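You operate a simulated robot arm through the tools that you are given. There is no shell and no other tool.

Carry out the task below with a simulated robot arm. There is one attempt and no reset: what you move stays moved.

Task
Put things in order on the top of the assembly bench. At the end: the brown square core stands on top of the black tall spool; the white tub (marked "WAX") from the top of the assembly bench stands where the brown square core stood; the green filter stands on top of the blue short spool; the gold brass weight is on the grey core board; whatever was shut is shut again. Leave all else as you found it, and nothing knocked over.

Only the result counts: the job must be done as asked and must still hold three seconds after the hand-in. Knocking over, shifting, dropping, spilling or breaking anything else fails it.

Robot
A 6-joint arm with a two-finger parallel gripper, fixed in place. Base frame: the origin is at the foot of the arm, x ahead of it, y to its left, z up; the work surface is at about z = 0. Readings come in mm, degrees, newtons and seconds.
With the tool pointing down near the work surface it reaches from about 180 to 460 mm from the base axis. Its first joint turns from -70.0 to 70.0 degrees. Payload 1.9 kg.
The tool frame sits at the grasp point between the pads (the TCP): z along the fingers, y along the line on which they close. The tips reach 23 mm beyond it. The gripper opens to 94 mm. The fingers are 38 mm wide and 10 mm thick; the gripper's body (54 by 96 mm) begins 39 mm behind the TCP.
Orientation is told as [roll, pitch, yaw] about the base's x, y, z axes, in that order, counted from this pose: with the fingers straight down and closing along the base's y, the tool's x points along the base's -x, its y along +y and its z along -z.

Tools
- The arm moves only by the tool jog_arm. Its argument "targets" is a list of rows, each an object (a shift or turn left out is 0, a gripper value left out holds the last) with "rotation": the turn, a rotation vector about the tool's x, y, z in degrees, a list of three; "travel": the shift along the tool's x, y, z in mm, a list of three; "fingers": the opening in per cent of the stroke, from 0 (shut) to 100 (fully open). In form: [{"rotation": [wx, wy, wz], "travel": [x, y, z], "fingers": fingers}, ...]. A call has 1 to 20 rows; each row shifts and turns the commanded pose from where the row before left it, along the tool's axes as they then stand. Rows are played at 5 a second. More than 50 mm and 8.6 degrees between two rows, or a gripper value outside its range, and nothing of the call is played. Where a pose cannot be reached the arm comes as near as it can. A force on the tool above 40 N (or 10 N above the force at the start of the call, whichever is more), or a blocked arm, ends the call early, and 0.2 s more pass. Each finger travels about 108 mm/s and halts on what it meets, pressing with about 26 N; the grip force reading is that of the motor and also rises with nothing between the fingers. The clock runs only during rows and for 0.2 s after the last one: add rows that do not move to give the fingers time. It gives the time, the measured TCP pose, the force on the tool (base axes), the opening and the grip force at its end, in the units of the frame above (readings bear some noise), with the torque about the TCP (base axes, N m) and any sound that the robot's microphone picked up.
- Cameras (640 x 400 px; columns grow to the right, rows downward): "scene" is fixed at [62.8, 315.4, 431.2]; the picture's right is [-0.72, -0.69, 0.00], its down [-0.35, 0.36, -0.86] and it looks along [0.60, -0.62, -0.50] (base axes); focal length 214 px, centre (320, 200). "wrist" rides on the gripper at [86, 16, -75] in the tool frame; the picture's right is [-0.18, 0.98, 0.00], its down [-0.58, -0.11, -0.81] and it looks along [-0.79, -0.15, 0.59] (tool axes); focal length 243 px, centre (320, 200). There is no depth. A picture from a camera that has moved, and an enlarged one, comes with that camera's place and axes in the base frame and with its lens.
- capture(camera): a new picture of that camera. It takes no simulated time.
- enlarge(camera, box): a new picture of the part [left, top, right, bottom] of that camera's present view, enlarged. It takes no simulated time.
- finish_job(): hands the job in; it is judged then, once.

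Places have to be worked out from the pictures, the camera data and where the tool is seen. Open the gripper and draw the arm clear of the work before you hand the job in, unless the task says otherwise.

The tools are called after "Request:" by a JSON object that holds its "name" and its "arguments". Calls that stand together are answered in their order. jog_arm: Moves the arm, as the interface text tells. Its arguments: {"type":"object","properties":{"targets":{"type":"array"}},"required":["targets"]} The other tools are called the same way: capture (camera) takes a picture; enlarge (camera, box) takes an enlarged picture of a part of a camera's view; finish_job () hands the job in.

At the start:

```text
t: 0.0
eef_pos: [264.1, 48.7, 373.1]
ee_rot: [0.1, 0.0, -0.1]
force: [0.4, 0.8, -0.1]
ft_torque: [0.01, -0.01, 0.02]
gripper_width: 94.0
grasp_force: 0.0
```

scene: 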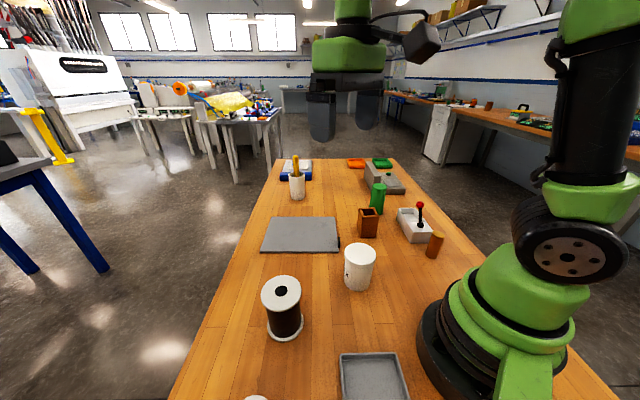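
wrist: 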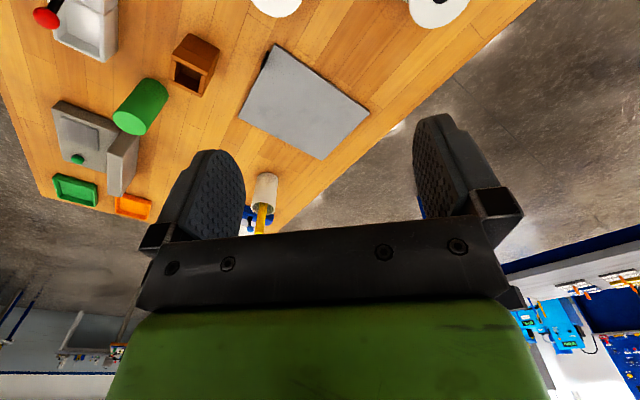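

I start by looking closely at the bench in both views to identify the objects.

Request:
{"name": "enlarge", "arguments": {"camera": "scene", "box": [260, 140, 460, 265]}}

Request:
{"name": "enlarge", "arguments": {"camera": "scene", "box": [200, 230, 460, 400]}}

Request:
{"name": "enlarge", "arguments": {"camera": "wrist", "box": [0, 0, 320, 240]}}

Request:
{"name": "enlarge", "arguments": {"camera": "wrist", "box": [220, 0, 540, 240]}}

```text
3.20 times, centred on (360, 202) of scene
camera zoom: at [62.8, 315.4, 431.2], right [-0.72, -0.69, 0.0], down [-0.35, 0.36, -0.86], along [0.6, -0.62, -0.5], focal length 686 px, centre (192, 192)
```

zoom: 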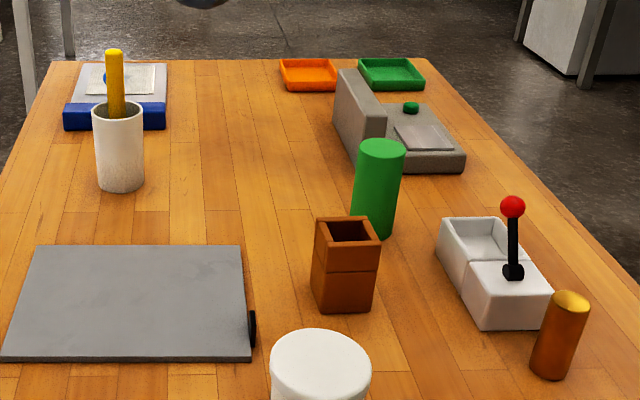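

```text
2.35 times, centred on (330, 315) of scene
camera zoom: at [62.8, 315.4, 431.2], right [-0.72, -0.69, 0.0], down [-0.35, 0.36, -0.86], along [0.6, -0.62, -0.5], focal length 505 px, centre (296, -71)
```

zoom: 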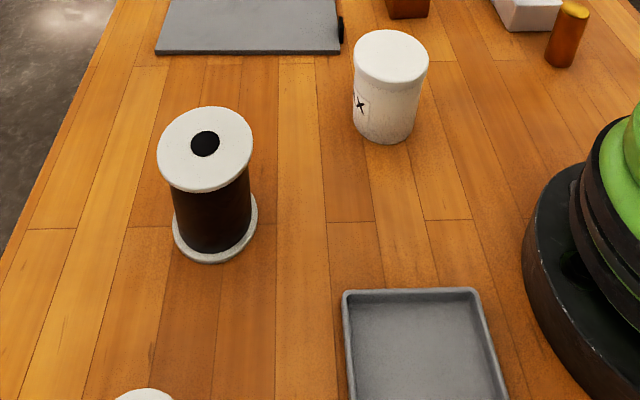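

```text
1.67 times, centred on (160, 120) of wrist
camera zoom: at [177.4, 63.7, 450.0], right [0.18, 0.98, 0.0], down [0.58, -0.11, 0.81], along [0.79, -0.15, -0.59], focal length 404 px, centre (587, 333)
```

zoom: 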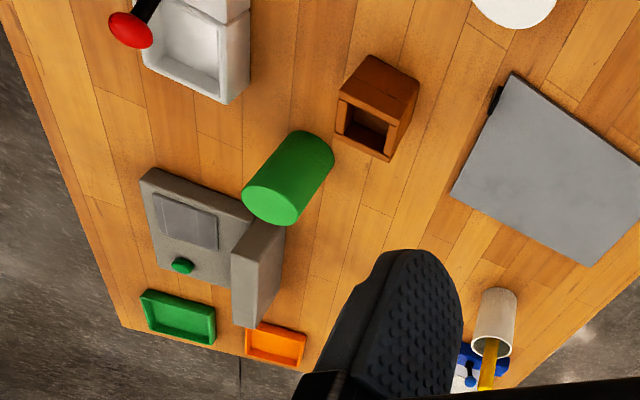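

```text
1.67 times, centred on (380, 120) of wrist
camera zoom: at [177.4, 63.7, 450.0], right [0.18, 0.98, 0.0], down [0.58, -0.11, 0.81], along [0.79, -0.15, -0.59], focal length 404 px, centre (220, 333)
```

zoom: 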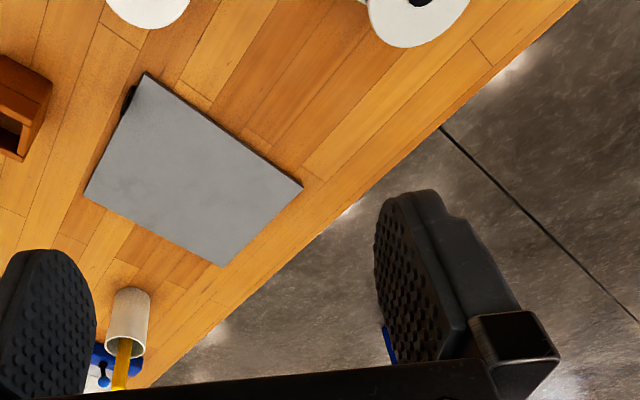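

The bench shows the brown square core, green filter, wax tub, black tall spool, grey board, a gold-topped cylinder and a white box with a red-ball lever; a white object is at the bottom edge of the scene view. I turn the wrist to the left side, high up, to see what is there.

Request:
{"name": "jog_arm", "arguments": {"targets": [{"rotation": [0, 0, -8]}, {"rotation": [0, 0, -8]}, {"rotation": [0, 0, -8]}, {"rotation": [0, 0, -8]}, {"rotation": [0, 0, -8]}, {"rotation": [0, 0, -8]}, {"travel": [-4.3, 34.5, 14.6]}, {"travel": [-4.3, 34.5, 14.6]}, {"travel": [-4.3, 34.5, 14.6]}, {"travel": [-4.3, 34.5, 14.6]}, {"travel": [-4.3, 34.5, 14.6]}, {}]}}

```text
t: 2.6
eef_pos: [149.4, 177.7, 302.8]
ee_rot: [0.0, -0.1, 48.0]
force: [0.9, 0.2, 0.2]
ft_torque: [0.01, 0.01, 0.02]
gripper_width: 93.8
grasp_force: 0.1
```

Now I take the wrist and scene views from here.

Request:
{"name": "capture", "arguments": {"camera": "wrist"}}

Request:
{"name": "capture", "arguments": {"camera": "scene"}}

```text
taken
camera wrist: at [80.3, 124.7, 377.5], right [-0.61, 0.79, 0.0], down [0.47, 0.36, 0.81], along [0.64, 0.49, -0.59], focal length 243 px, centre (320, 200)
```

wrist: 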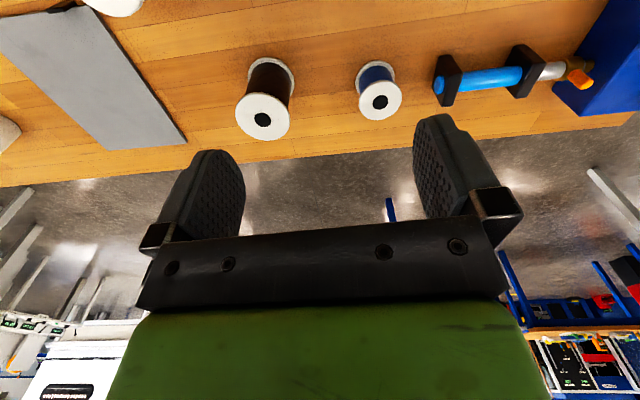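

```text
taken
```

scene: 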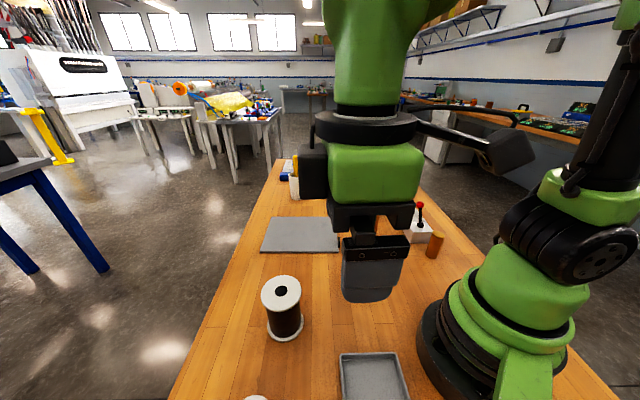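

The blue short spool and a blue device farther along the bench are visible. I enlarge this part.

Request:
{"name": "enlarge", "arguments": {"camera": "wrist", "box": [200, 0, 640, 200]}}

Request:
{"name": "enlarge", "arguments": {"camera": "wrist", "box": [220, 40, 420, 160]}}

```text
1.45 times, centred on (420, 100) of wrist
camera zoom: at [80.3, 124.7, 377.5], right [-0.61, 0.79, 0.0], down [0.47, 0.36, 0.81], along [0.64, 0.49, -0.59], focal length 353 px, centre (174, 346)
```

zoom: 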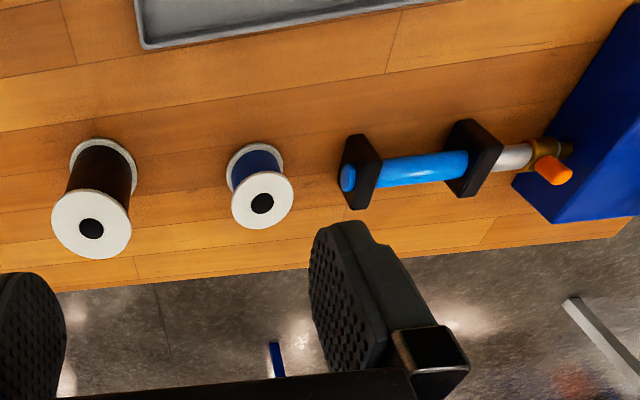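

```text
3.20 times, centred on (320, 100) of wrist
camera zoom: at [80.3, 124.7, 377.5], right [-0.61, 0.79, 0.0], down [0.47, 0.36, 0.81], along [0.64, 0.49, -0.59], focal length 776 px, centre (320, 520)
```

zoom: 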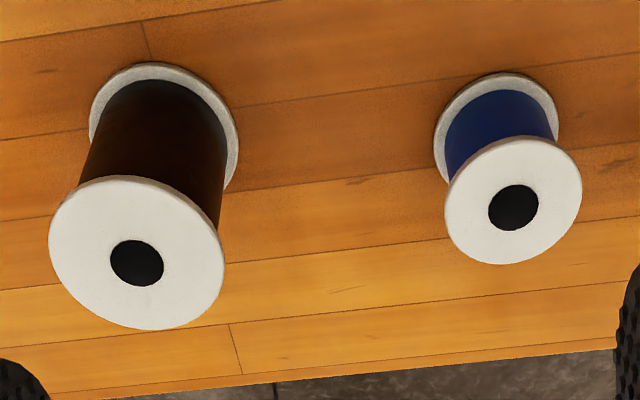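

The blue short spool is at about (181, 311) and about 65 mm high, and the black spool is at (281, 183) and about 104 mm high. Next I go to the middle for a view forward.

Request:
{"name": "jog_arm", "arguments": {"targets": [{"rotation": [0, 0, 8]}, {"rotation": [0, 0, 8]}, {"rotation": [0, 0, 8]}, {"rotation": [0, 0, 8]}, {"rotation": [0, 0, 8]}, {"rotation": [0, 0, 8]}, {"travel": [-15, -35.6, 0]}, {"travel": [-15, -35.6, 0]}, {"travel": [-15, -35.6, 0]}, {"travel": [-15, -35.6, 0]}, {"travel": [-15, -35.6, 0]}, {"rotation": [0, 0, 8]}, {"rotation": [0, 0, 8]}, {}]}}

Request:
{"name": "capture", "arguments": {"camera": "wrist"}}

```text
t: 5.6
eef_pos: [222.7, 0.2, 302.1]
ee_rot: [0.0, -0.1, -16.1]
force: [0.2, -0.2, 0.2]
ft_torque: [0.01, -0.01, 0.0]
gripper_width: 94.1
grasp_force: 0.2
```

```text
taken
camera wrist: at [145.6, 40.3, 377.2], right [0.45, 0.89, 0.0], down [0.53, -0.27, 0.81], along [0.72, -0.36, -0.59], focal length 243 px, centre (320, 200)
```

wrist: 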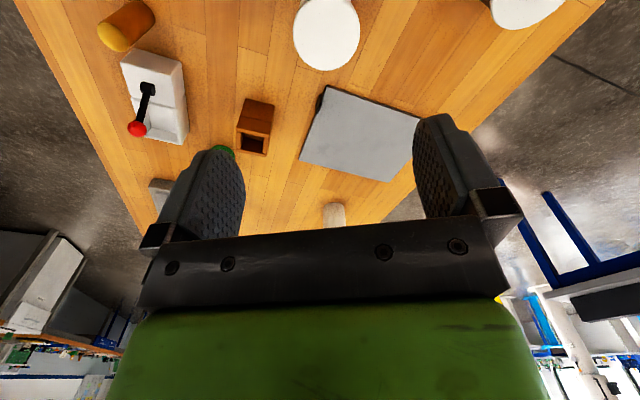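

I enlarge the box with the red lever, the gold cylinder and the brown core.

Request:
{"name": "enlarge", "arguments": {"camera": "wrist", "box": [80, 0, 280, 160]}}

Request:
{"name": "enlarge", "arguments": {"camera": "wrist", "box": [220, 0, 440, 240]}}

```text
2.50 times, centred on (180, 80) of wrist
camera zoom: at [145.6, 40.3, 377.2], right [0.45, 0.89, 0.0], down [0.53, -0.27, 0.81], along [0.72, -0.36, -0.59], focal length 606 px, centre (670, 500)
```

zoom: 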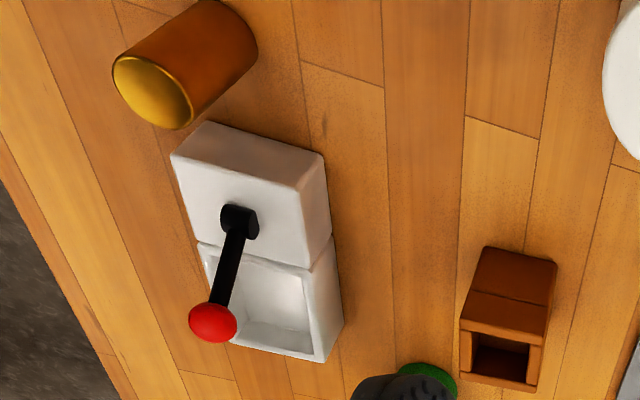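

```text
1.67 times, centred on (330, 120) of wrist
camera zoom: at [145.6, 40.3, 377.2], right [0.45, 0.89, 0.0], down [0.53, -0.27, 0.81], along [0.72, -0.36, -0.59], focal length 404 px, centre (303, 333)
```

zoom: 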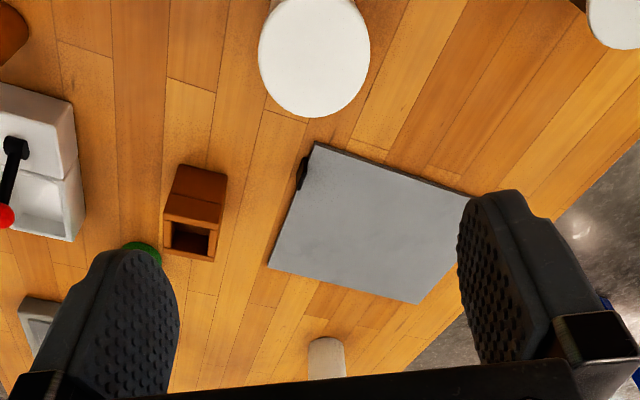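

The white box is half solid with a lever and half an open tray, and the gold cylinder stands beside it. I move the arm to the right side for a better view of these and of the green filter.

Request:
{"name": "jog_arm", "arguments": {"targets": [{"rotation": [0, 0, 8]}, {"rotation": [0, 0, 8]}, {"rotation": [0, 0, 8]}, {"rotation": [0, 0, 8]}, {"travel": [-17, -34.9, 0]}, {"travel": [-17, -34.9, 0]}, {"travel": [-17, -34.9, 0]}, {"travel": [-17, -34.9, 0]}, {}]}}

Request:
{"name": "capture", "arguments": {"camera": "wrist"}}

Request:
{"name": "capture", "arguments": {"camera": "scene"}}

```text
t: 7.6
eef_pos: [167.8, -144.1, 301.1]
ee_rot: [0.0, 0.0, -48.0]
force: [0.4, -1.5, 0.0]
ft_torque: [0.01, -0.01, 0.01]
gripper_width: 94.1
grasp_force: 0.1
```

```text
taken
camera wrist: at [122.2, -68.0, 376.1], right [0.85, 0.52, 0.0], down [0.31, -0.51, 0.81], along [0.42, -0.69, -0.59], focal length 243 px, centre (320, 200)
```

wrist: 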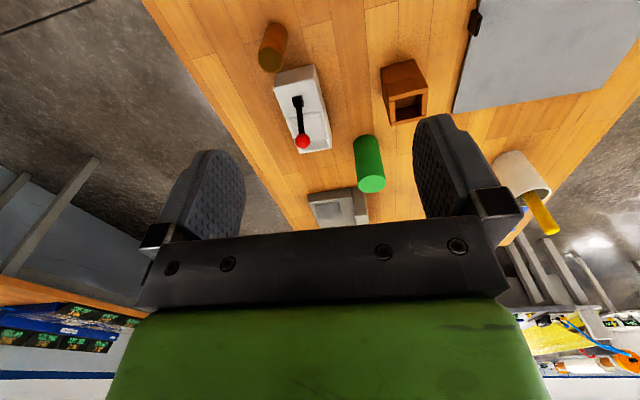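

```text
taken
```

scene: 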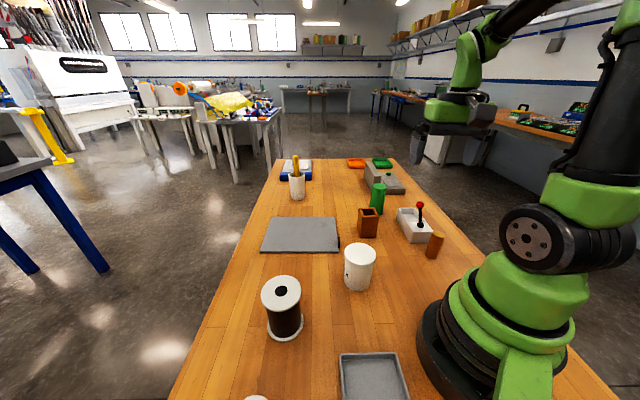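

Request:
{"name": "enlarge", "arguments": {"camera": "wrist", "box": [240, 0, 480, 220]}}

Request:
{"name": "enlarge", "arguments": {"camera": "wrist", "box": [360, 30, 500, 150]}}

Request:
{"name": "enlarge", "arguments": {"camera": "wrist", "box": [240, 10, 360, 160]}}

Request:
{"name": "enlarge", "arguments": {"camera": "scene", "box": [330, 190, 450, 265]}}

```text
1.82 times, centred on (360, 110) of wrist
camera zoom: at [122.2, -68.0, 376.1], right [0.85, 0.52, 0.0], down [0.31, -0.51, 0.81], along [0.42, -0.69, -0.59], focal length 441 px, centre (247, 364)
```

zoom: 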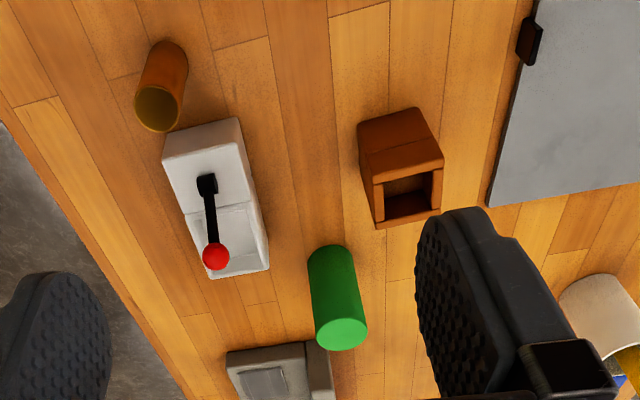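

```text
3.33 times, centred on (430, 90) of wrist
camera zoom: at [122.2, -68.0, 376.1], right [0.85, 0.52, 0.0], down [0.31, -0.51, 0.81], along [0.42, -0.69, -0.59], focal length 809 px, centre (-47, 567)
```

zoom: 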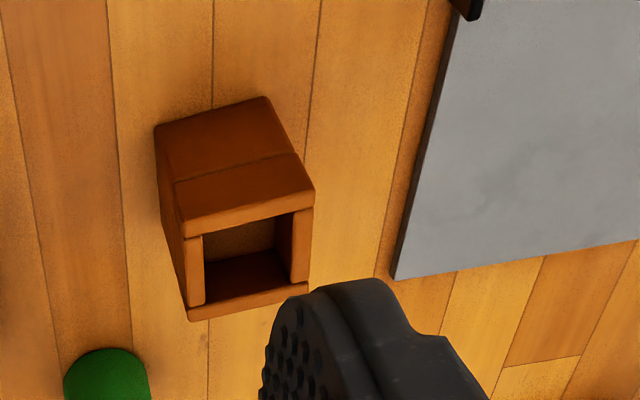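

```text
2.67 times, centred on (300, 85) of wrist
camera zoom: at [122.2, -68.0, 376.1], right [0.85, 0.52, 0.0], down [0.31, -0.51, 0.81], along [0.42, -0.69, -0.59], focal length 647 px, centre (373, 507)
```

zoom: 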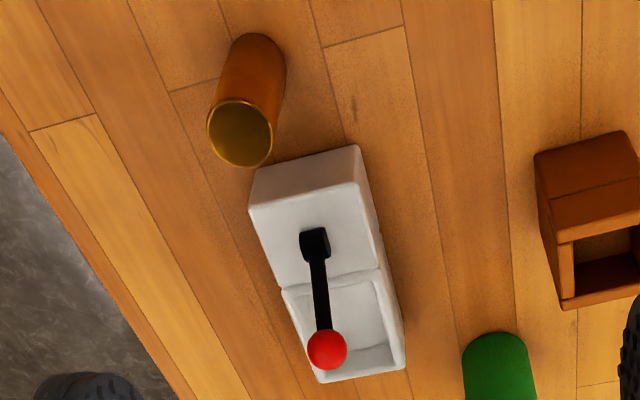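

```text
5.33 times, centred on (390, 228) of scene
camera zoom: at [62.8, 315.3, 431.2], right [-0.72, -0.69, 0.0], down [-0.35, 0.36, -0.86], along [0.6, -0.62, -0.5], focal length 1144 px, centre (-53, 53)
```

zoom: 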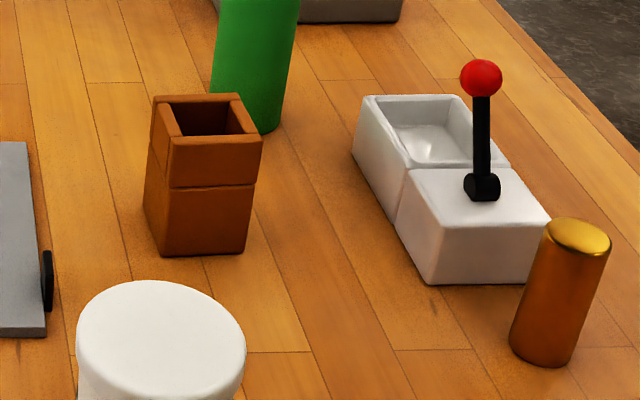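

The gold cylinder is the brass weight, and the core stands near (329, -173), about 48 mm square, turned about 45° and about 74 mm high. I go above it with the fingers lined up to its faces and check the alignment from there.

Request:
{"name": "jog_arm", "arguments": {"targets": [{"rotation": [0, 0, -4.5]}, {"travel": [-27.4, 18, 26.2]}, {"travel": [-27.4, 18, 26.2]}, {"travel": [-27.4, 18, 26.2]}, {"travel": [-27.4, 18, 26.2]}, {"travel": [-27.4, 18, 26.2]}, {}]}}

Request:
{"name": "capture", "arguments": {"camera": "wrist"}}

Request:
{"name": "capture", "arguments": {"camera": "scene"}}

```text
t: 9.2
eef_pos: [329.9, -173.0, 168.8]
ee_rot: [0.0, -0.1, -43.5]
force: [-0.5, -0.9, -0.2]
ft_torque: [0.01, 0.03, 0.01]
gripper_width: 94.2
grasp_force: 0.0
```

```text
taken
camera wrist: at [278.0, -101.3, 244.6], right [0.81, 0.59, 0.0], down [0.35, -0.48, 0.81], along [0.47, -0.65, -0.59], focal length 243 px, centre (320, 200)
```

wrist: 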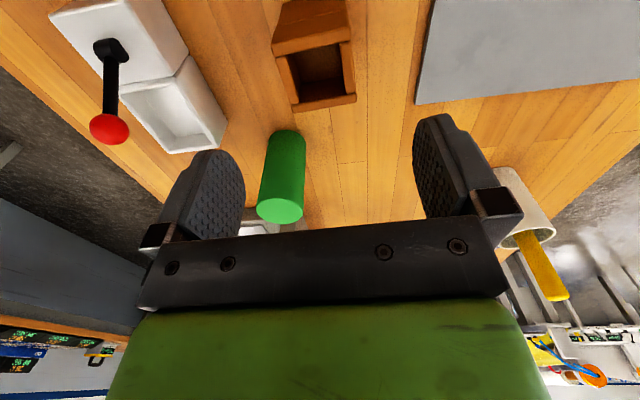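

```text
taken
```

scene: 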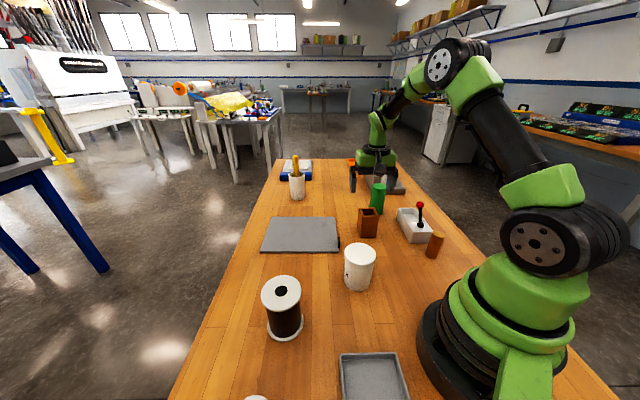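

The core is in view between the fingers. I enlarge it to measure the edges precisely.

Request:
{"name": "enlarge", "arguments": {"camera": "wrist", "box": [240, 0, 400, 120]}}

Request:
{"name": "enlarge", "arguments": {"camera": "wrist", "box": [230, 100, 390, 240]}}

```text
3.33 times, centred on (320, 60) of wrist
camera zoom: at [278.0, -101.3, 244.6], right [0.81, 0.59, 0.0], down [0.35, -0.48, 0.81], along [0.47, -0.65, -0.59], focal length 809 px, centre (320, 667)
```

zoom: 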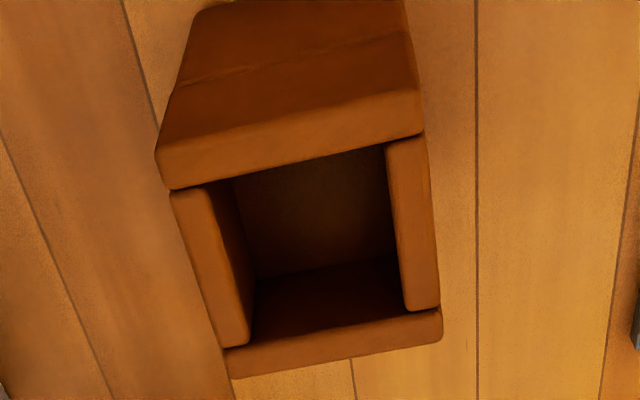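

```text
2.86 times, centred on (310, 170) of wrist
camera zoom: at [278.0, -101.3, 244.6], right [0.81, 0.59, 0.0], down [0.35, -0.48, 0.81], along [0.47, -0.65, -0.59], focal length 693 px, centre (349, 286)
```

zoom: 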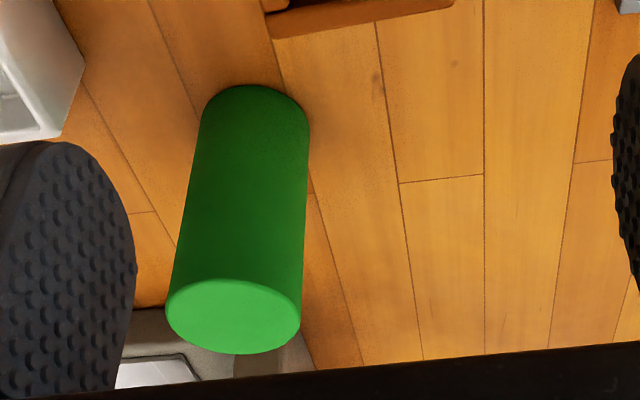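

The square works out exactly (50.6 mm side, top at 74 mm) with its centre at (327.2, -171.9) and its faces at 47.4°. I correct the pose, go straight down to z ≈ 46 with open fingers, and grip.

Request:
{"name": "jog_arm", "arguments": {"targets": [{"rotation": [0, 0, -0.9]}, {"travel": [2.7, -1.0, 0]}, {"travel": [0, 0, 35]}, {"travel": [0, 0, 35]}, {"travel": [0, 0, 30]}, {"travel": [0, 0, 23]}, {}]}}

Request:
{"name": "capture", "arguments": {"camera": "wrist"}}

Request:
{"name": "capture", "arguments": {"camera": "scene"}}

```text
t: 10.8
eef_pos: [325.9, -171.0, 45.5]
ee_rot: [0.1, 0.0, -42.6]
force: [0.7, -0.1, 0.0]
ft_torque: [-0.01, 0.0, 0.01]
gripper_width: 94.0
grasp_force: 0.0
```

```text
taken
camera wrist: at [273.8, -100.7, 120.8], right [0.8, 0.6, 0.0], down [0.35, -0.47, 0.81], along [0.48, -0.65, -0.59], focal length 243 px, centre (320, 200)
```

wrist: 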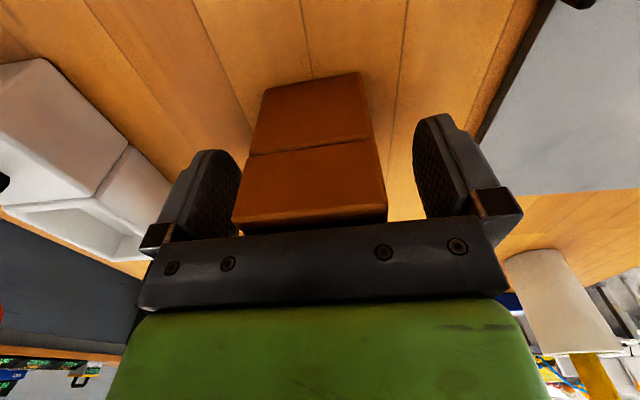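

```text
taken
```

scene: 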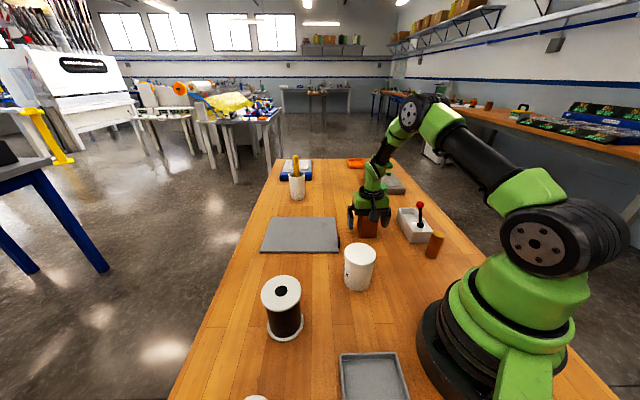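

The core stands squarely between the fingers. I close on it and wait for the grip to settle.

Request:
{"name": "jog_arm", "arguments": {"targets": [{"fingers": 60}, {"fingers": 45}, {"fingers": 35}, {}, {}]}}

```text
t: 12.0
eef_pos: [326.1, -170.9, 45.6]
ee_rot: [0.0, 0.2, -42.6]
force: [0.2, -0.3, 0.5]
ft_torque: [-0.01, 0.02, 0.01]
gripper_width: 49.9
grasp_force: 26.1
```

The grip holds at 49.9 mm with 26 N. I lift slowly, then higher.

Request:
{"name": "jog_arm", "arguments": {"targets": [{"travel": [0, 0, -8]}, {"travel": [0, 0, -12]}, {"travel": [0, 0, -30]}, {"travel": [0, 0, -40]}, {"travel": [0, 0, -40]}, {"travel": [0, 0, -40]}, {}]}}

Request:
{"name": "capture", "arguments": {"camera": "wrist"}}

Request:
{"name": "capture", "arguments": {"camera": "scene"}}

```text
t: 13.6
eef_pos: [325.7, -171.4, 217.1]
ee_rot: [0.1, 0.1, -42.6]
force: [-0.4, -0.9, -2.1]
ft_torque: [0.0, -0.01, -0.02]
gripper_width: 49.8
grasp_force: 25.8
```

```text
taken
camera wrist: at [272.8, -101.4, 292.7], right [0.8, 0.6, 0.0], down [0.35, -0.47, 0.81], along [0.48, -0.64, -0.59], focal length 243 px, centre (320, 200)
```

wrist: 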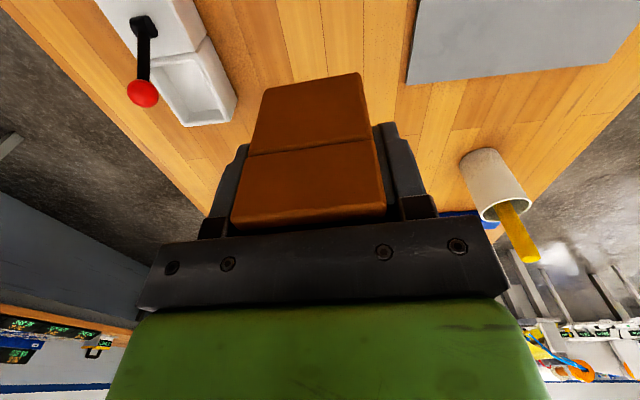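

```text
taken
```

scene: 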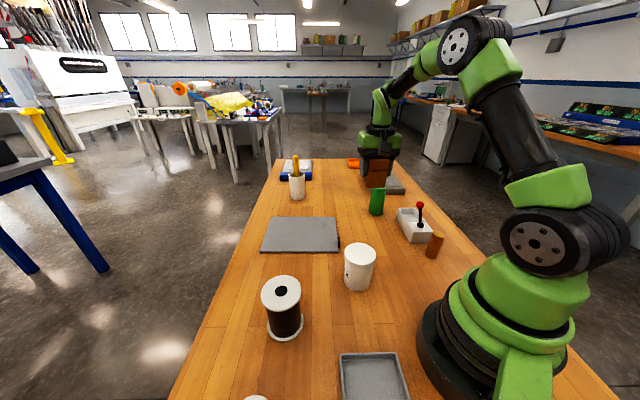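

The core is lifted cleanly (about 0.2 kg) and nothing else moved. I turn the wrist and carry it to the left, stopping beside the black spool so that the camera can see the spool past the core.

Request:
{"name": "jog_arm", "arguments": {"targets": [{"rotation": [0, 0, -8.4]}, {"rotation": [0, 0, -8.4]}, {"rotation": [0, 0, -8.4]}, {"rotation": [0, 0, -8.4]}, {"rotation": [0, 0, -8.4]}, {"rotation": [0, 0, -8.4]}, {"rotation": [0, 0, -8.4]}, {"rotation": [0, 0, -8.4]}, {"rotation": [0, 0, -8.4]}, {"travel": [-20.5, 33.6, 0]}, {"travel": [-20.5, 33.6, 0]}, {"travel": [-20.5, 33.6, 0]}, {"travel": [-20.5, 33.6, 0]}, {"travel": [-20.5, 33.6, 0]}, {"travel": [-20.5, 33.6, 0]}, {}, {}]}}

Request:
{"name": "capture", "arguments": {"camera": "wrist"}}

Request:
{"name": "capture", "arguments": {"camera": "scene"}}

```text
t: 17.2
eef_pos: [317.5, 64.4, 217.7]
ee_rot: [0.1, 0.0, 33.0]
force: [0.0, -0.2, -2.5]
ft_torque: [-0.02, -0.02, -0.02]
gripper_width: 49.9
grasp_force: 25.7
```

```text
taken
camera wrist: at [237.0, 31.4, 293.1], right [-0.38, 0.92, 0.0], down [0.55, 0.22, 0.81], along [0.75, 0.31, -0.59], focal length 243 px, centre (320, 200)
```

wrist: 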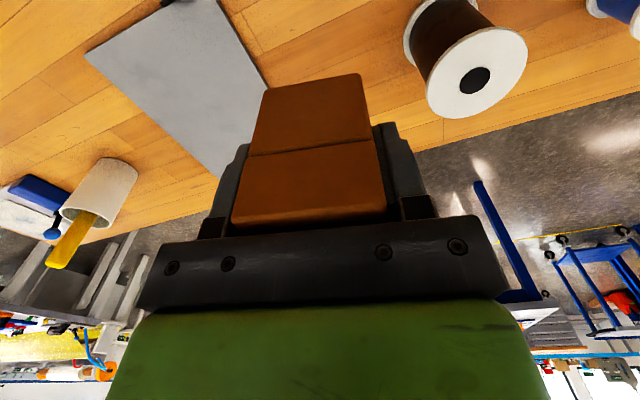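

```text
taken
```

scene: 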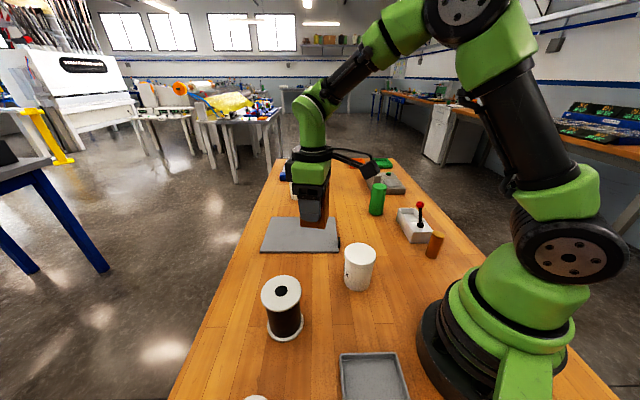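

I enlarge the spool in both views to fix its centre.

Request:
{"name": "enlarge", "arguments": {"camera": "wrist", "box": [390, 0, 550, 130]}}

Request:
{"name": "enlarge", "arguments": {"camera": "scene", "box": [240, 260, 340, 350]}}

```text
3.08 times, centred on (470, 65) of wrist
camera zoom: at [237.0, 31.4, 293.1], right [-0.38, 0.92, 0.0], down [0.55, 0.22, 0.81], along [0.75, 0.31, -0.59], focal length 746 px, centre (-142, 615)
```

zoom: 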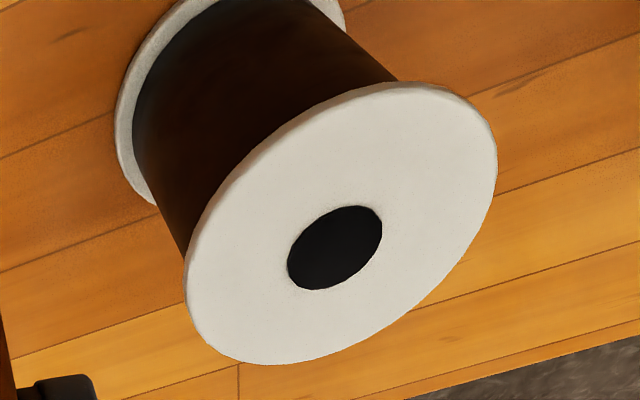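

```text
4.44 times, centred on (290, 305) of scene
camera zoom: at [62.8, 315.4, 431.2], right [-0.72, -0.69, 0.0], down [-0.35, 0.36, -0.86], along [0.6, -0.62, -0.5], focal length 953 px, centre (453, -267)
```

zoom: 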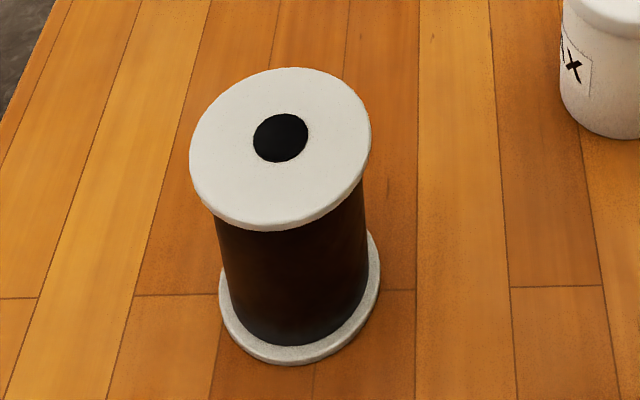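

The spool top centre is at about (282.5, 184) with the top at z ≈ 102. I move the core over it and lower to a small gap.

Request:
{"name": "jog_arm", "arguments": {"targets": [{"travel": [-11.4, 39.8, 0]}, {"travel": [-11.4, 39.8, 0]}, {"travel": [-11.5, 39.7, 0]}, {}, {"travel": [0, 0, 30]}, {"travel": [0, 0, 26]}, {}]}}

Request:
{"name": "enlarge", "arguments": {"camera": "scene", "box": [230, 180, 370, 350]}}

Request:
{"name": "capture", "arguments": {"camera": "wrist"}}

```text
t: 18.8
eef_pos: [285.4, 184.8, 160.4]
ee_rot: [0.1, -0.1, 32.9]
force: [0.3, 0.1, -2.9]
ft_torque: [0.0, 0.01, -0.03]
gripper_width: 50.0
grasp_force: 26.5
```

```text
2.35 times, centred on (300, 265) of scene
camera zoom: at [62.8, 315.4, 431.2], right [-0.72, -0.69, 0.0], down [-0.35, 0.36, -0.86], along [0.6, -0.62, -0.5], focal length 505 px, centre (367, 47)
```

zoom: 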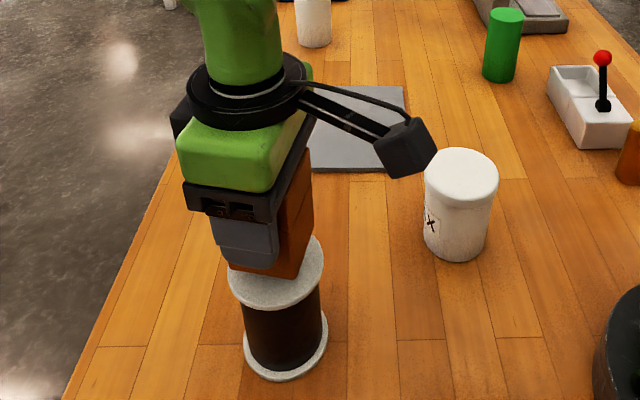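

```text
taken
camera wrist: at [203.2, 151.2, 236.6], right [-0.38, 0.92, 0.0], down [0.55, 0.22, 0.81], along [0.75, 0.31, -0.59], focal length 243 px, centre (320, 200)
```

wrist: 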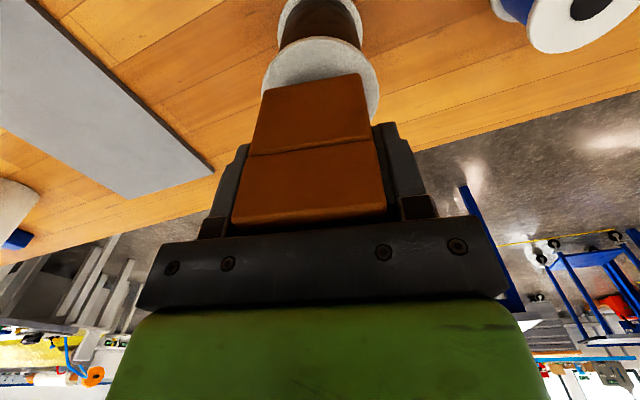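

The reading is a few millimetres off from what I commanded, so I hold still and read the pose again.

Request:
{"name": "jog_arm", "arguments": {"targets": [{}]}}

Request:
{"name": "jog_arm", "arguments": {"targets": [{}, {}]}}

Request:
{"name": "enlarge", "arguments": {"camera": "wrist", "box": [240, 0, 400, 120]}}

Request:
{"name": "enlarge", "arguments": {"camera": "scene", "box": [250, 230, 340, 350]}}

```text
t: 19.2
eef_pos: [284.5, 184.4, 161.0]
ee_rot: [0.1, -0.1, 33.0]
force: [-0.4, 0.4, -1.8]
ft_torque: [0.0, 0.03, 0.0]
gripper_width: 49.7
grasp_force: 26.2
```

```text
t: 19.8
eef_pos: [284.2, 184.1, 161.8]
ee_rot: [0.1, 0.0, 33.0]
force: [-0.5, -0.4, -1.9]
ft_torque: [-0.02, -0.01, -0.03]
gripper_width: 49.9
grasp_force: 26.4
```

```text
3.33 times, centred on (320, 60) of wrist
camera zoom: at [203.2, 151.1, 236.9], right [-0.38, 0.92, 0.0], down [0.55, 0.22, 0.81], along [0.75, 0.31, -0.59], focal length 809 px, centre (320, 667)
```

zoom: 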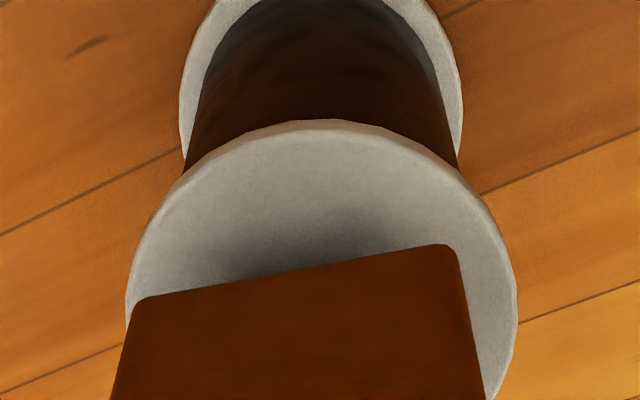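

```text
3.33 times, centred on (295, 290) of scene
camera zoom: at [62.8, 315.4, 431.2], right [-0.72, -0.69, 0.0], down [-0.35, 0.36, -0.86], along [0.6, -0.62, -0.5], focal length 715 px, centre (403, -100)
```

zoom: 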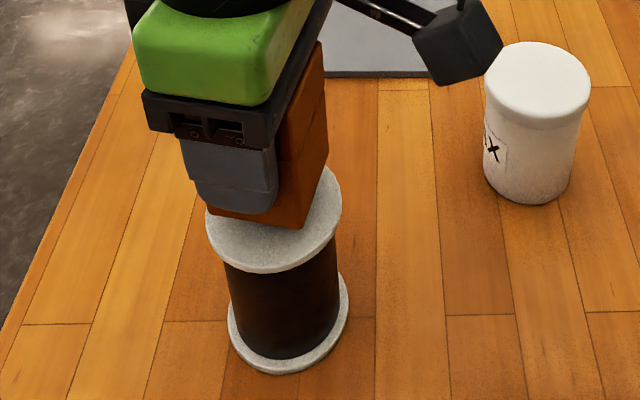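

The camera pose gives the TCP at (284.0, 184.5, 161.9), and the spool's top centre is at about (282, 183.7). The core sits about 3 mm too far out, so I shift it back and lower to just above the expected contact.

Request:
{"name": "jog_arm", "arguments": {"targets": [{"travel": [2.8, 0.3, 0]}, {}, {"travel": [0, 0, 4]}, {"travel": [0, 0, 4]}, {}, {}]}}

Request:
{"name": "enlarge", "arguments": {"camera": "scene", "box": [250, 230, 340, 350]}}

Request:
{"name": "enlarge", "arguments": {"camera": "wrist", "box": [240, 0, 400, 120]}}

```text
t: 21.2
eef_pos: [280.9, 181.6, 153.6]
ee_rot: [0.1, 0.0, 33.1]
force: [0.3, -0.5, -1.7]
ft_torque: [-0.02, 0.02, -0.01]
gripper_width: 49.9
grasp_force: 25.9
```

```text
3.33 times, centred on (295, 290) of scene
camera zoom: at [62.8, 315.4, 431.2], right [-0.72, -0.69, 0.0], down [-0.35, 0.36, -0.86], along [0.6, -0.62, -0.5], focal length 715 px, centre (403, -100)
```

zoom: 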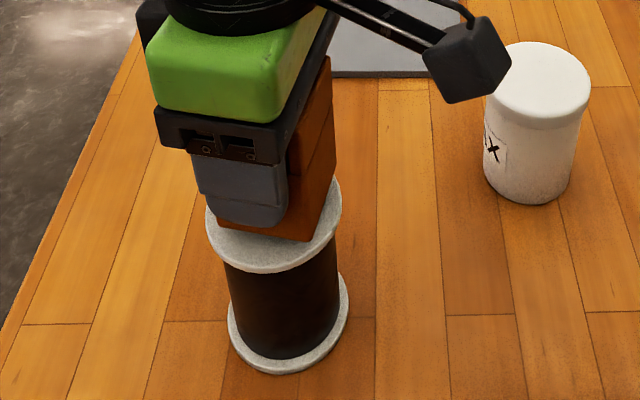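

```text
3.33 times, centred on (320, 60) of wrist
camera zoom: at [199.7, 149.2, 228.8], right [-0.38, 0.92, 0.0], down [0.55, 0.22, 0.81], along [0.75, 0.31, -0.59], focal length 809 px, centre (320, 667)
```

zoom: 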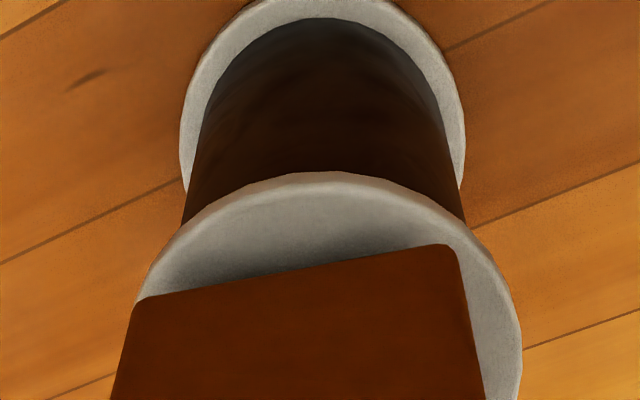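

Core and flange centres agree to about 1–2 mm now. I lower slowly in small steps until the force shows contact.

Request:
{"name": "jog_arm", "arguments": {"targets": [{"travel": [0, 1.0, 0]}, {"travel": [0, 0, 1.5]}, {"travel": [0, 0, 1.5]}, {}, {}]}}

Request:
{"name": "jog_arm", "arguments": {"targets": [{"travel": [0, 0, 1]}, {}, {}]}}

```text
t: 22.4
eef_pos: [281.1, 184.3, 150.5]
ee_rot: [0.1, 0.0, 33.0]
force: [0.4, -0.3, -3.2]
ft_torque: [-0.02, 0.03, 0.01]
gripper_width: 50.0
grasp_force: 25.9
```

```text
t: 23.2
eef_pos: [280.3, 182.8, 150.0]
ee_rot: [0.0, 0.0, 33.0]
force: [0.4, 1.0, -2.2]
ft_torque: [0.0, 0.01, 0.03]
gripper_width: 49.7
grasp_force: 25.3
```

There is no contact yet (force still about the core's weight). I continue in 1 mm steps.

Request:
{"name": "jog_arm", "arguments": {"targets": [{"travel": [0, 0, 1]}, {}, {}]}}

Request:
{"name": "jog_arm", "arguments": {"targets": [{"travel": [0, 0, 1]}, {}, {}]}}

```text
t: 24.0
eef_pos: [280.1, 184.6, 148.5]
ee_rot: [0.1, -0.1, 32.9]
force: [-0.4, 0.3, -2.3]
ft_torque: [-0.03, 0.01, 0.02]
gripper_width: 49.9
grasp_force: 26.1
```

```text
t: 24.8
eef_pos: [279.9, 183.1, 148.3]
ee_rot: [0.0, 0.0, 33.0]
force: [0.3, 0.1, -1.9]
ft_torque: [0.03, 0.03, -0.02]
gripper_width: 49.8
grasp_force: 26.0
```

Request:
{"name": "jog_arm", "arguments": {"targets": [{"travel": [0, 0, 1]}, {}, {}]}}

Request:
{"name": "enlarge", "arguments": {"camera": "scene", "box": [265, 255, 325, 325]}}

```text
t: 25.6
eef_pos: [279.6, 183.8, 147.5]
ee_rot: [0.2, 0.0, 33.1]
force: [2.0, 0.2, -2.7]
ft_torque: [-0.01, -0.01, 0.02]
gripper_width: 49.9
grasp_force: 25.7
```

```text
5.71 times, centred on (295, 290) of scene
camera zoom: at [62.8, 315.4, 431.2], right [-0.72, -0.69, 0.0], down [-0.35, 0.36, -0.86], along [0.6, -0.62, -0.5], focal length 1226 px, centre (463, -314)
```

zoom: 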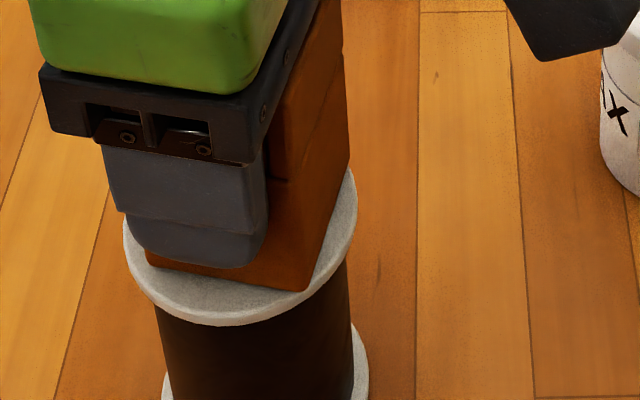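

The gap is nearly closed in the picture. I continue in 1 mm steps.

Request:
{"name": "jog_arm", "arguments": {"targets": [{"travel": [0, 0, 1]}, {}, {}]}}

Request:
{"name": "jog_arm", "arguments": {"targets": [{"travel": [0, 0, 1]}, {}, {}]}}

```text
t: 26.4
eef_pos: [280.1, 183.6, 145.6]
ee_rot: [0.2, 0.0, 33.0]
force: [-0.1, -0.1, -1.2]
ft_torque: [-0.03, -0.01, -0.01]
gripper_width: 49.9
grasp_force: 26.1
```

```text
t: 27.2
eef_pos: [279.5, 184.2, 144.9]
ee_rot: [0.0, -0.3, 33.0]
force: [-1.2, -4.3, 20.9]
ft_torque: [-0.45, 0.16, 0.0]
gripper_width: 49.9
grasp_force: 26.3
```

Contact: +20.9 N at z ≈ 145, so the spool top is at about 100 mm. I back off slightly to relieve the load and check the force.

Request:
{"name": "jog_arm", "arguments": {"targets": [{"travel": [0, 0, -0.8]}, {}, {}]}}

Request:
{"name": "enlarge", "arguments": {"camera": "scene", "box": [250, 230, 340, 350]}}

Request:
{"name": "enlarge", "arguments": {"camera": "wrist", "box": [240, 0, 400, 120]}}

```text
t: 28.0
eef_pos: [281.1, 184.0, 145.6]
ee_rot: [0.0, -0.1, 33.0]
force: [3.1, 1.2, 6.0]
ft_torque: [0.12, -0.34, 0.02]
gripper_width: 49.8
grasp_force: 25.6
```

```text
3.33 times, centred on (295, 290) of scene
camera zoom: at [62.8, 315.3, 431.2], right [-0.72, -0.69, 0.0], down [-0.35, 0.36, -0.86], along [0.6, -0.62, -0.5], focal length 715 px, centre (403, -100)
```

zoom: 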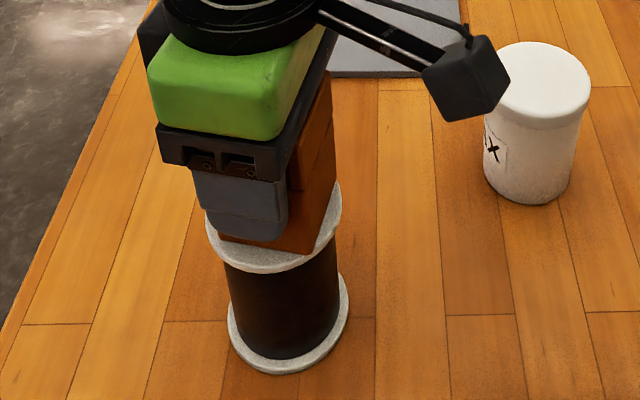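

```text
3.33 times, centred on (320, 60) of wrist
camera zoom: at [198.6, 150.7, 220.7], right [-0.38, 0.92, 0.0], down [0.55, 0.22, 0.81], along [0.75, 0.31, -0.59], focal length 809 px, centre (320, 667)
```

zoom: 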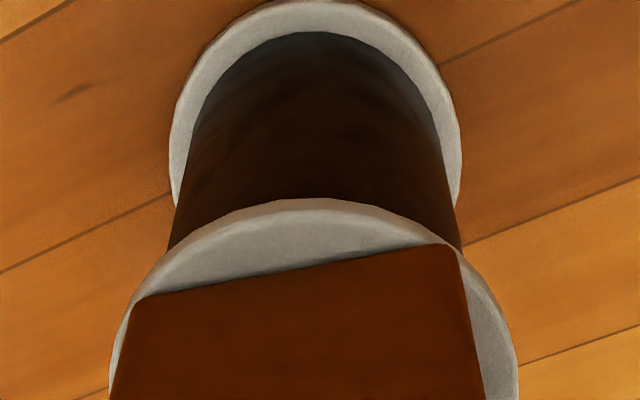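

The core rests on the flange, well centred. I open the fingers gradually and then rise.

Request:
{"name": "jog_arm", "arguments": {"targets": [{"fingers": 55}, {"fingers": 60}, {"fingers": 70}, {"fingers": 85}, {"fingers": 95}, {}]}}

Request:
{"name": "enlarge", "arguments": {"camera": "scene", "box": [250, 230, 340, 350]}}

Request:
{"name": "capture", "arguments": {"camera": "wrist"}}

```text
t: 29.4
eef_pos: [279.3, 183.5, 144.7]
ee_rot: [0.2, 0.0, 33.0]
force: [0.2, -0.3, 0.1]
ft_torque: [0.03, -0.02, -0.01]
gripper_width: 89.4
grasp_force: 0.1
```

```text
3.33 times, centred on (295, 290) of scene
camera zoom: at [62.8, 315.4, 431.2], right [-0.72, -0.69, 0.0], down [-0.35, 0.36, -0.86], along [0.6, -0.62, -0.5], focal length 715 px, centre (403, -100)
```

zoom: 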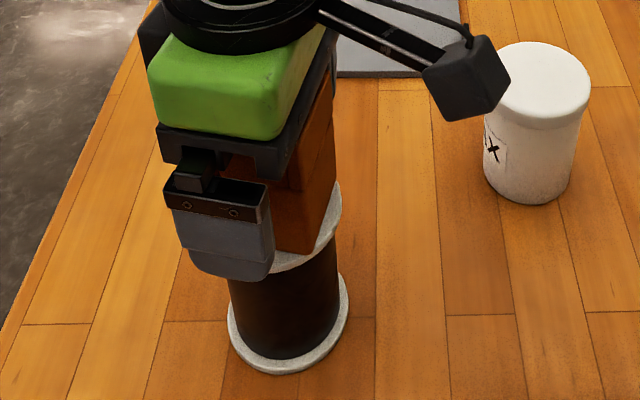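

```text
taken
camera wrist: at [198.5, 150.6, 220.8], right [-0.38, 0.92, 0.0], down [0.55, 0.22, 0.81], along [0.75, 0.31, -0.59], focal length 243 px, centre (320, 200)
```

wrist: 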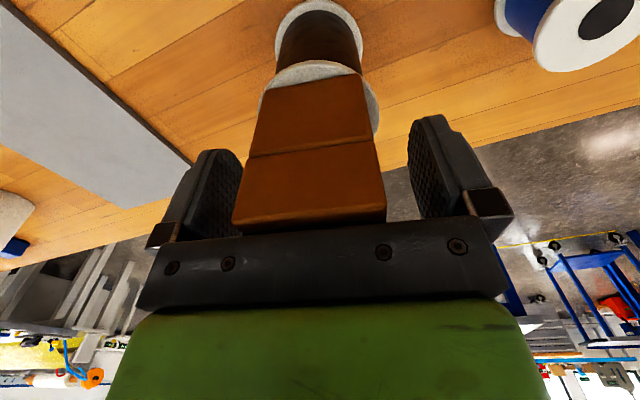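

The core stands free on the spool. I rise straight up well above it, then move over toward the wax tub.

Request:
{"name": "jog_arm", "arguments": {"targets": [{"travel": [0, 0, -20]}, {"travel": [0, 0, -40]}, {"travel": [0, 0, -45]}, {"rotation": [0, 0, 8.25]}, {"rotation": [0, 0, 8.25]}, {"rotation": [0, 0, 8.25]}, {"rotation": [0, 0, 8.25]}, {"travel": [8.3, -36, 0]}, {"travel": [8.3, -36, 0]}, {"travel": [8.3, -36, 0]}, {"travel": [8.3, -36, 0]}, {"travel": [8.3, -36, 0]}, {"fingers": 100}, {"travel": [0, 0, 25]}, {"travel": [0, 0, 25]}, {}, {}]}}

Request:
{"name": "capture", "arguments": {"camera": "wrist"}}

Request:
{"name": "capture", "arguments": {"camera": "scene"}}

```text
t: 33.0
eef_pos: [238.9, 4.0, 199.8]
ee_rot: [0.1, 0.0, 0.1]
force: [-1.0, 0.9, -0.8]
ft_torque: [0.01, 0.02, -0.01]
gripper_width: 94.1
grasp_force: 0.1
```

```text
taken
camera wrist: at [152.6, 19.9, 275.4], right [0.18, 0.98, 0.0], down [0.58, -0.11, 0.81], along [0.79, -0.15, -0.59], focal length 243 px, centre (320, 200)
```

wrist: 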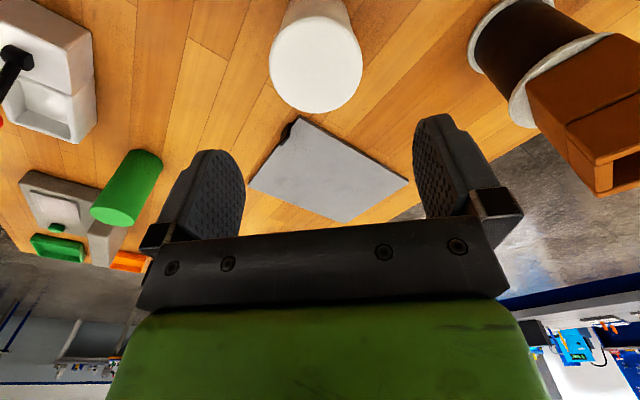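

```text
taken
```

scene: 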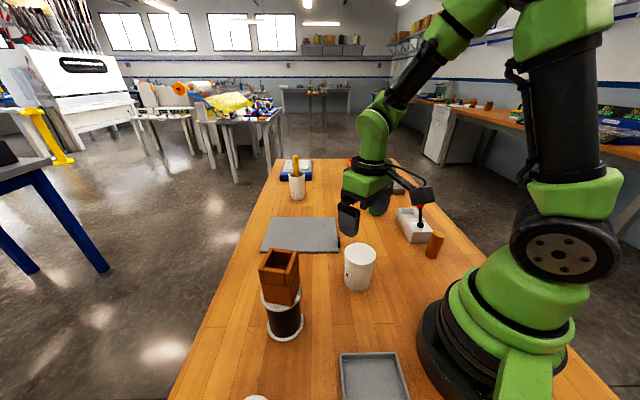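

The core stands well on the black spool. I enlarge the tub to measure it.

Request:
{"name": "enlarge", "arguments": {"camera": "wrist", "box": [240, 0, 400, 120]}}

Request:
{"name": "enlarge", "arguments": {"camera": "scene", "box": [320, 225, 400, 305]}}

Request:
{"name": "enlarge", "arguments": {"camera": "scene", "box": [240, 235, 330, 350]}}

```text
3.33 times, centred on (320, 60) of wrist
camera zoom: at [152.6, 19.9, 275.4], right [0.18, 0.98, 0.0], down [0.58, -0.11, 0.81], along [0.79, -0.15, -0.59], focal length 809 px, centre (320, 667)
```

zoom: 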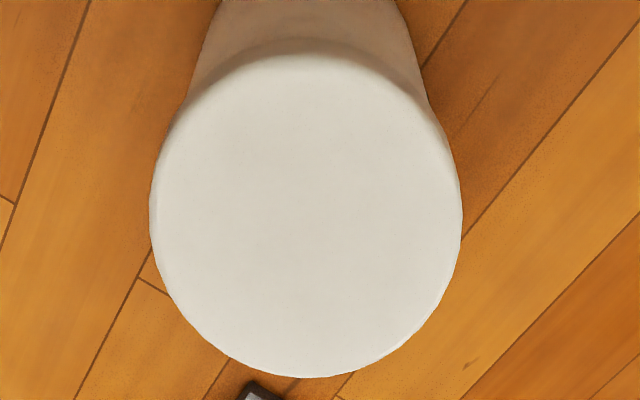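

```text
5.00 times, centred on (360, 265) of scene
camera zoom: at [62.8, 315.4, 431.2], right [-0.72, -0.69, 0.0], down [-0.35, 0.36, -0.86], along [0.6, -0.62, -0.5], focal length 1072 px, centre (120, -125)
```

zoom: 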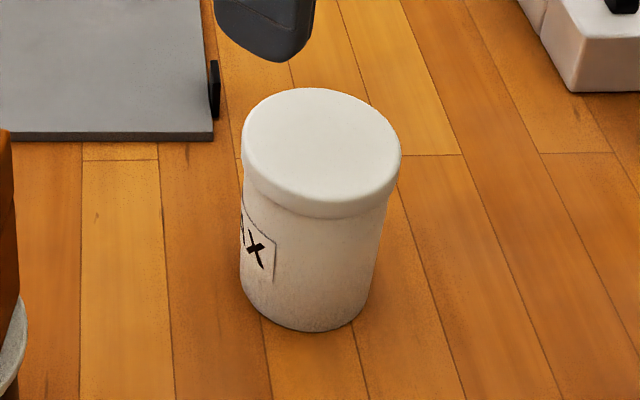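

```text
3.48 times, centred on (285, 292) of scene
camera zoom: at [62.8, 315.4, 431.2], right [-0.72, -0.69, 0.0], down [-0.35, 0.36, -0.86], along [0.6, -0.62, -0.5], focal length 746 px, centre (442, -122)
```

zoom: 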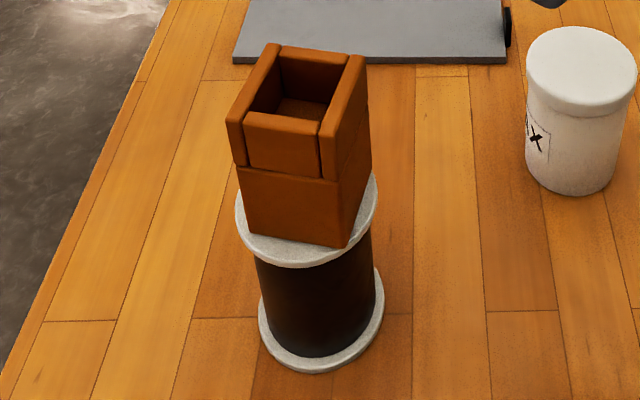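

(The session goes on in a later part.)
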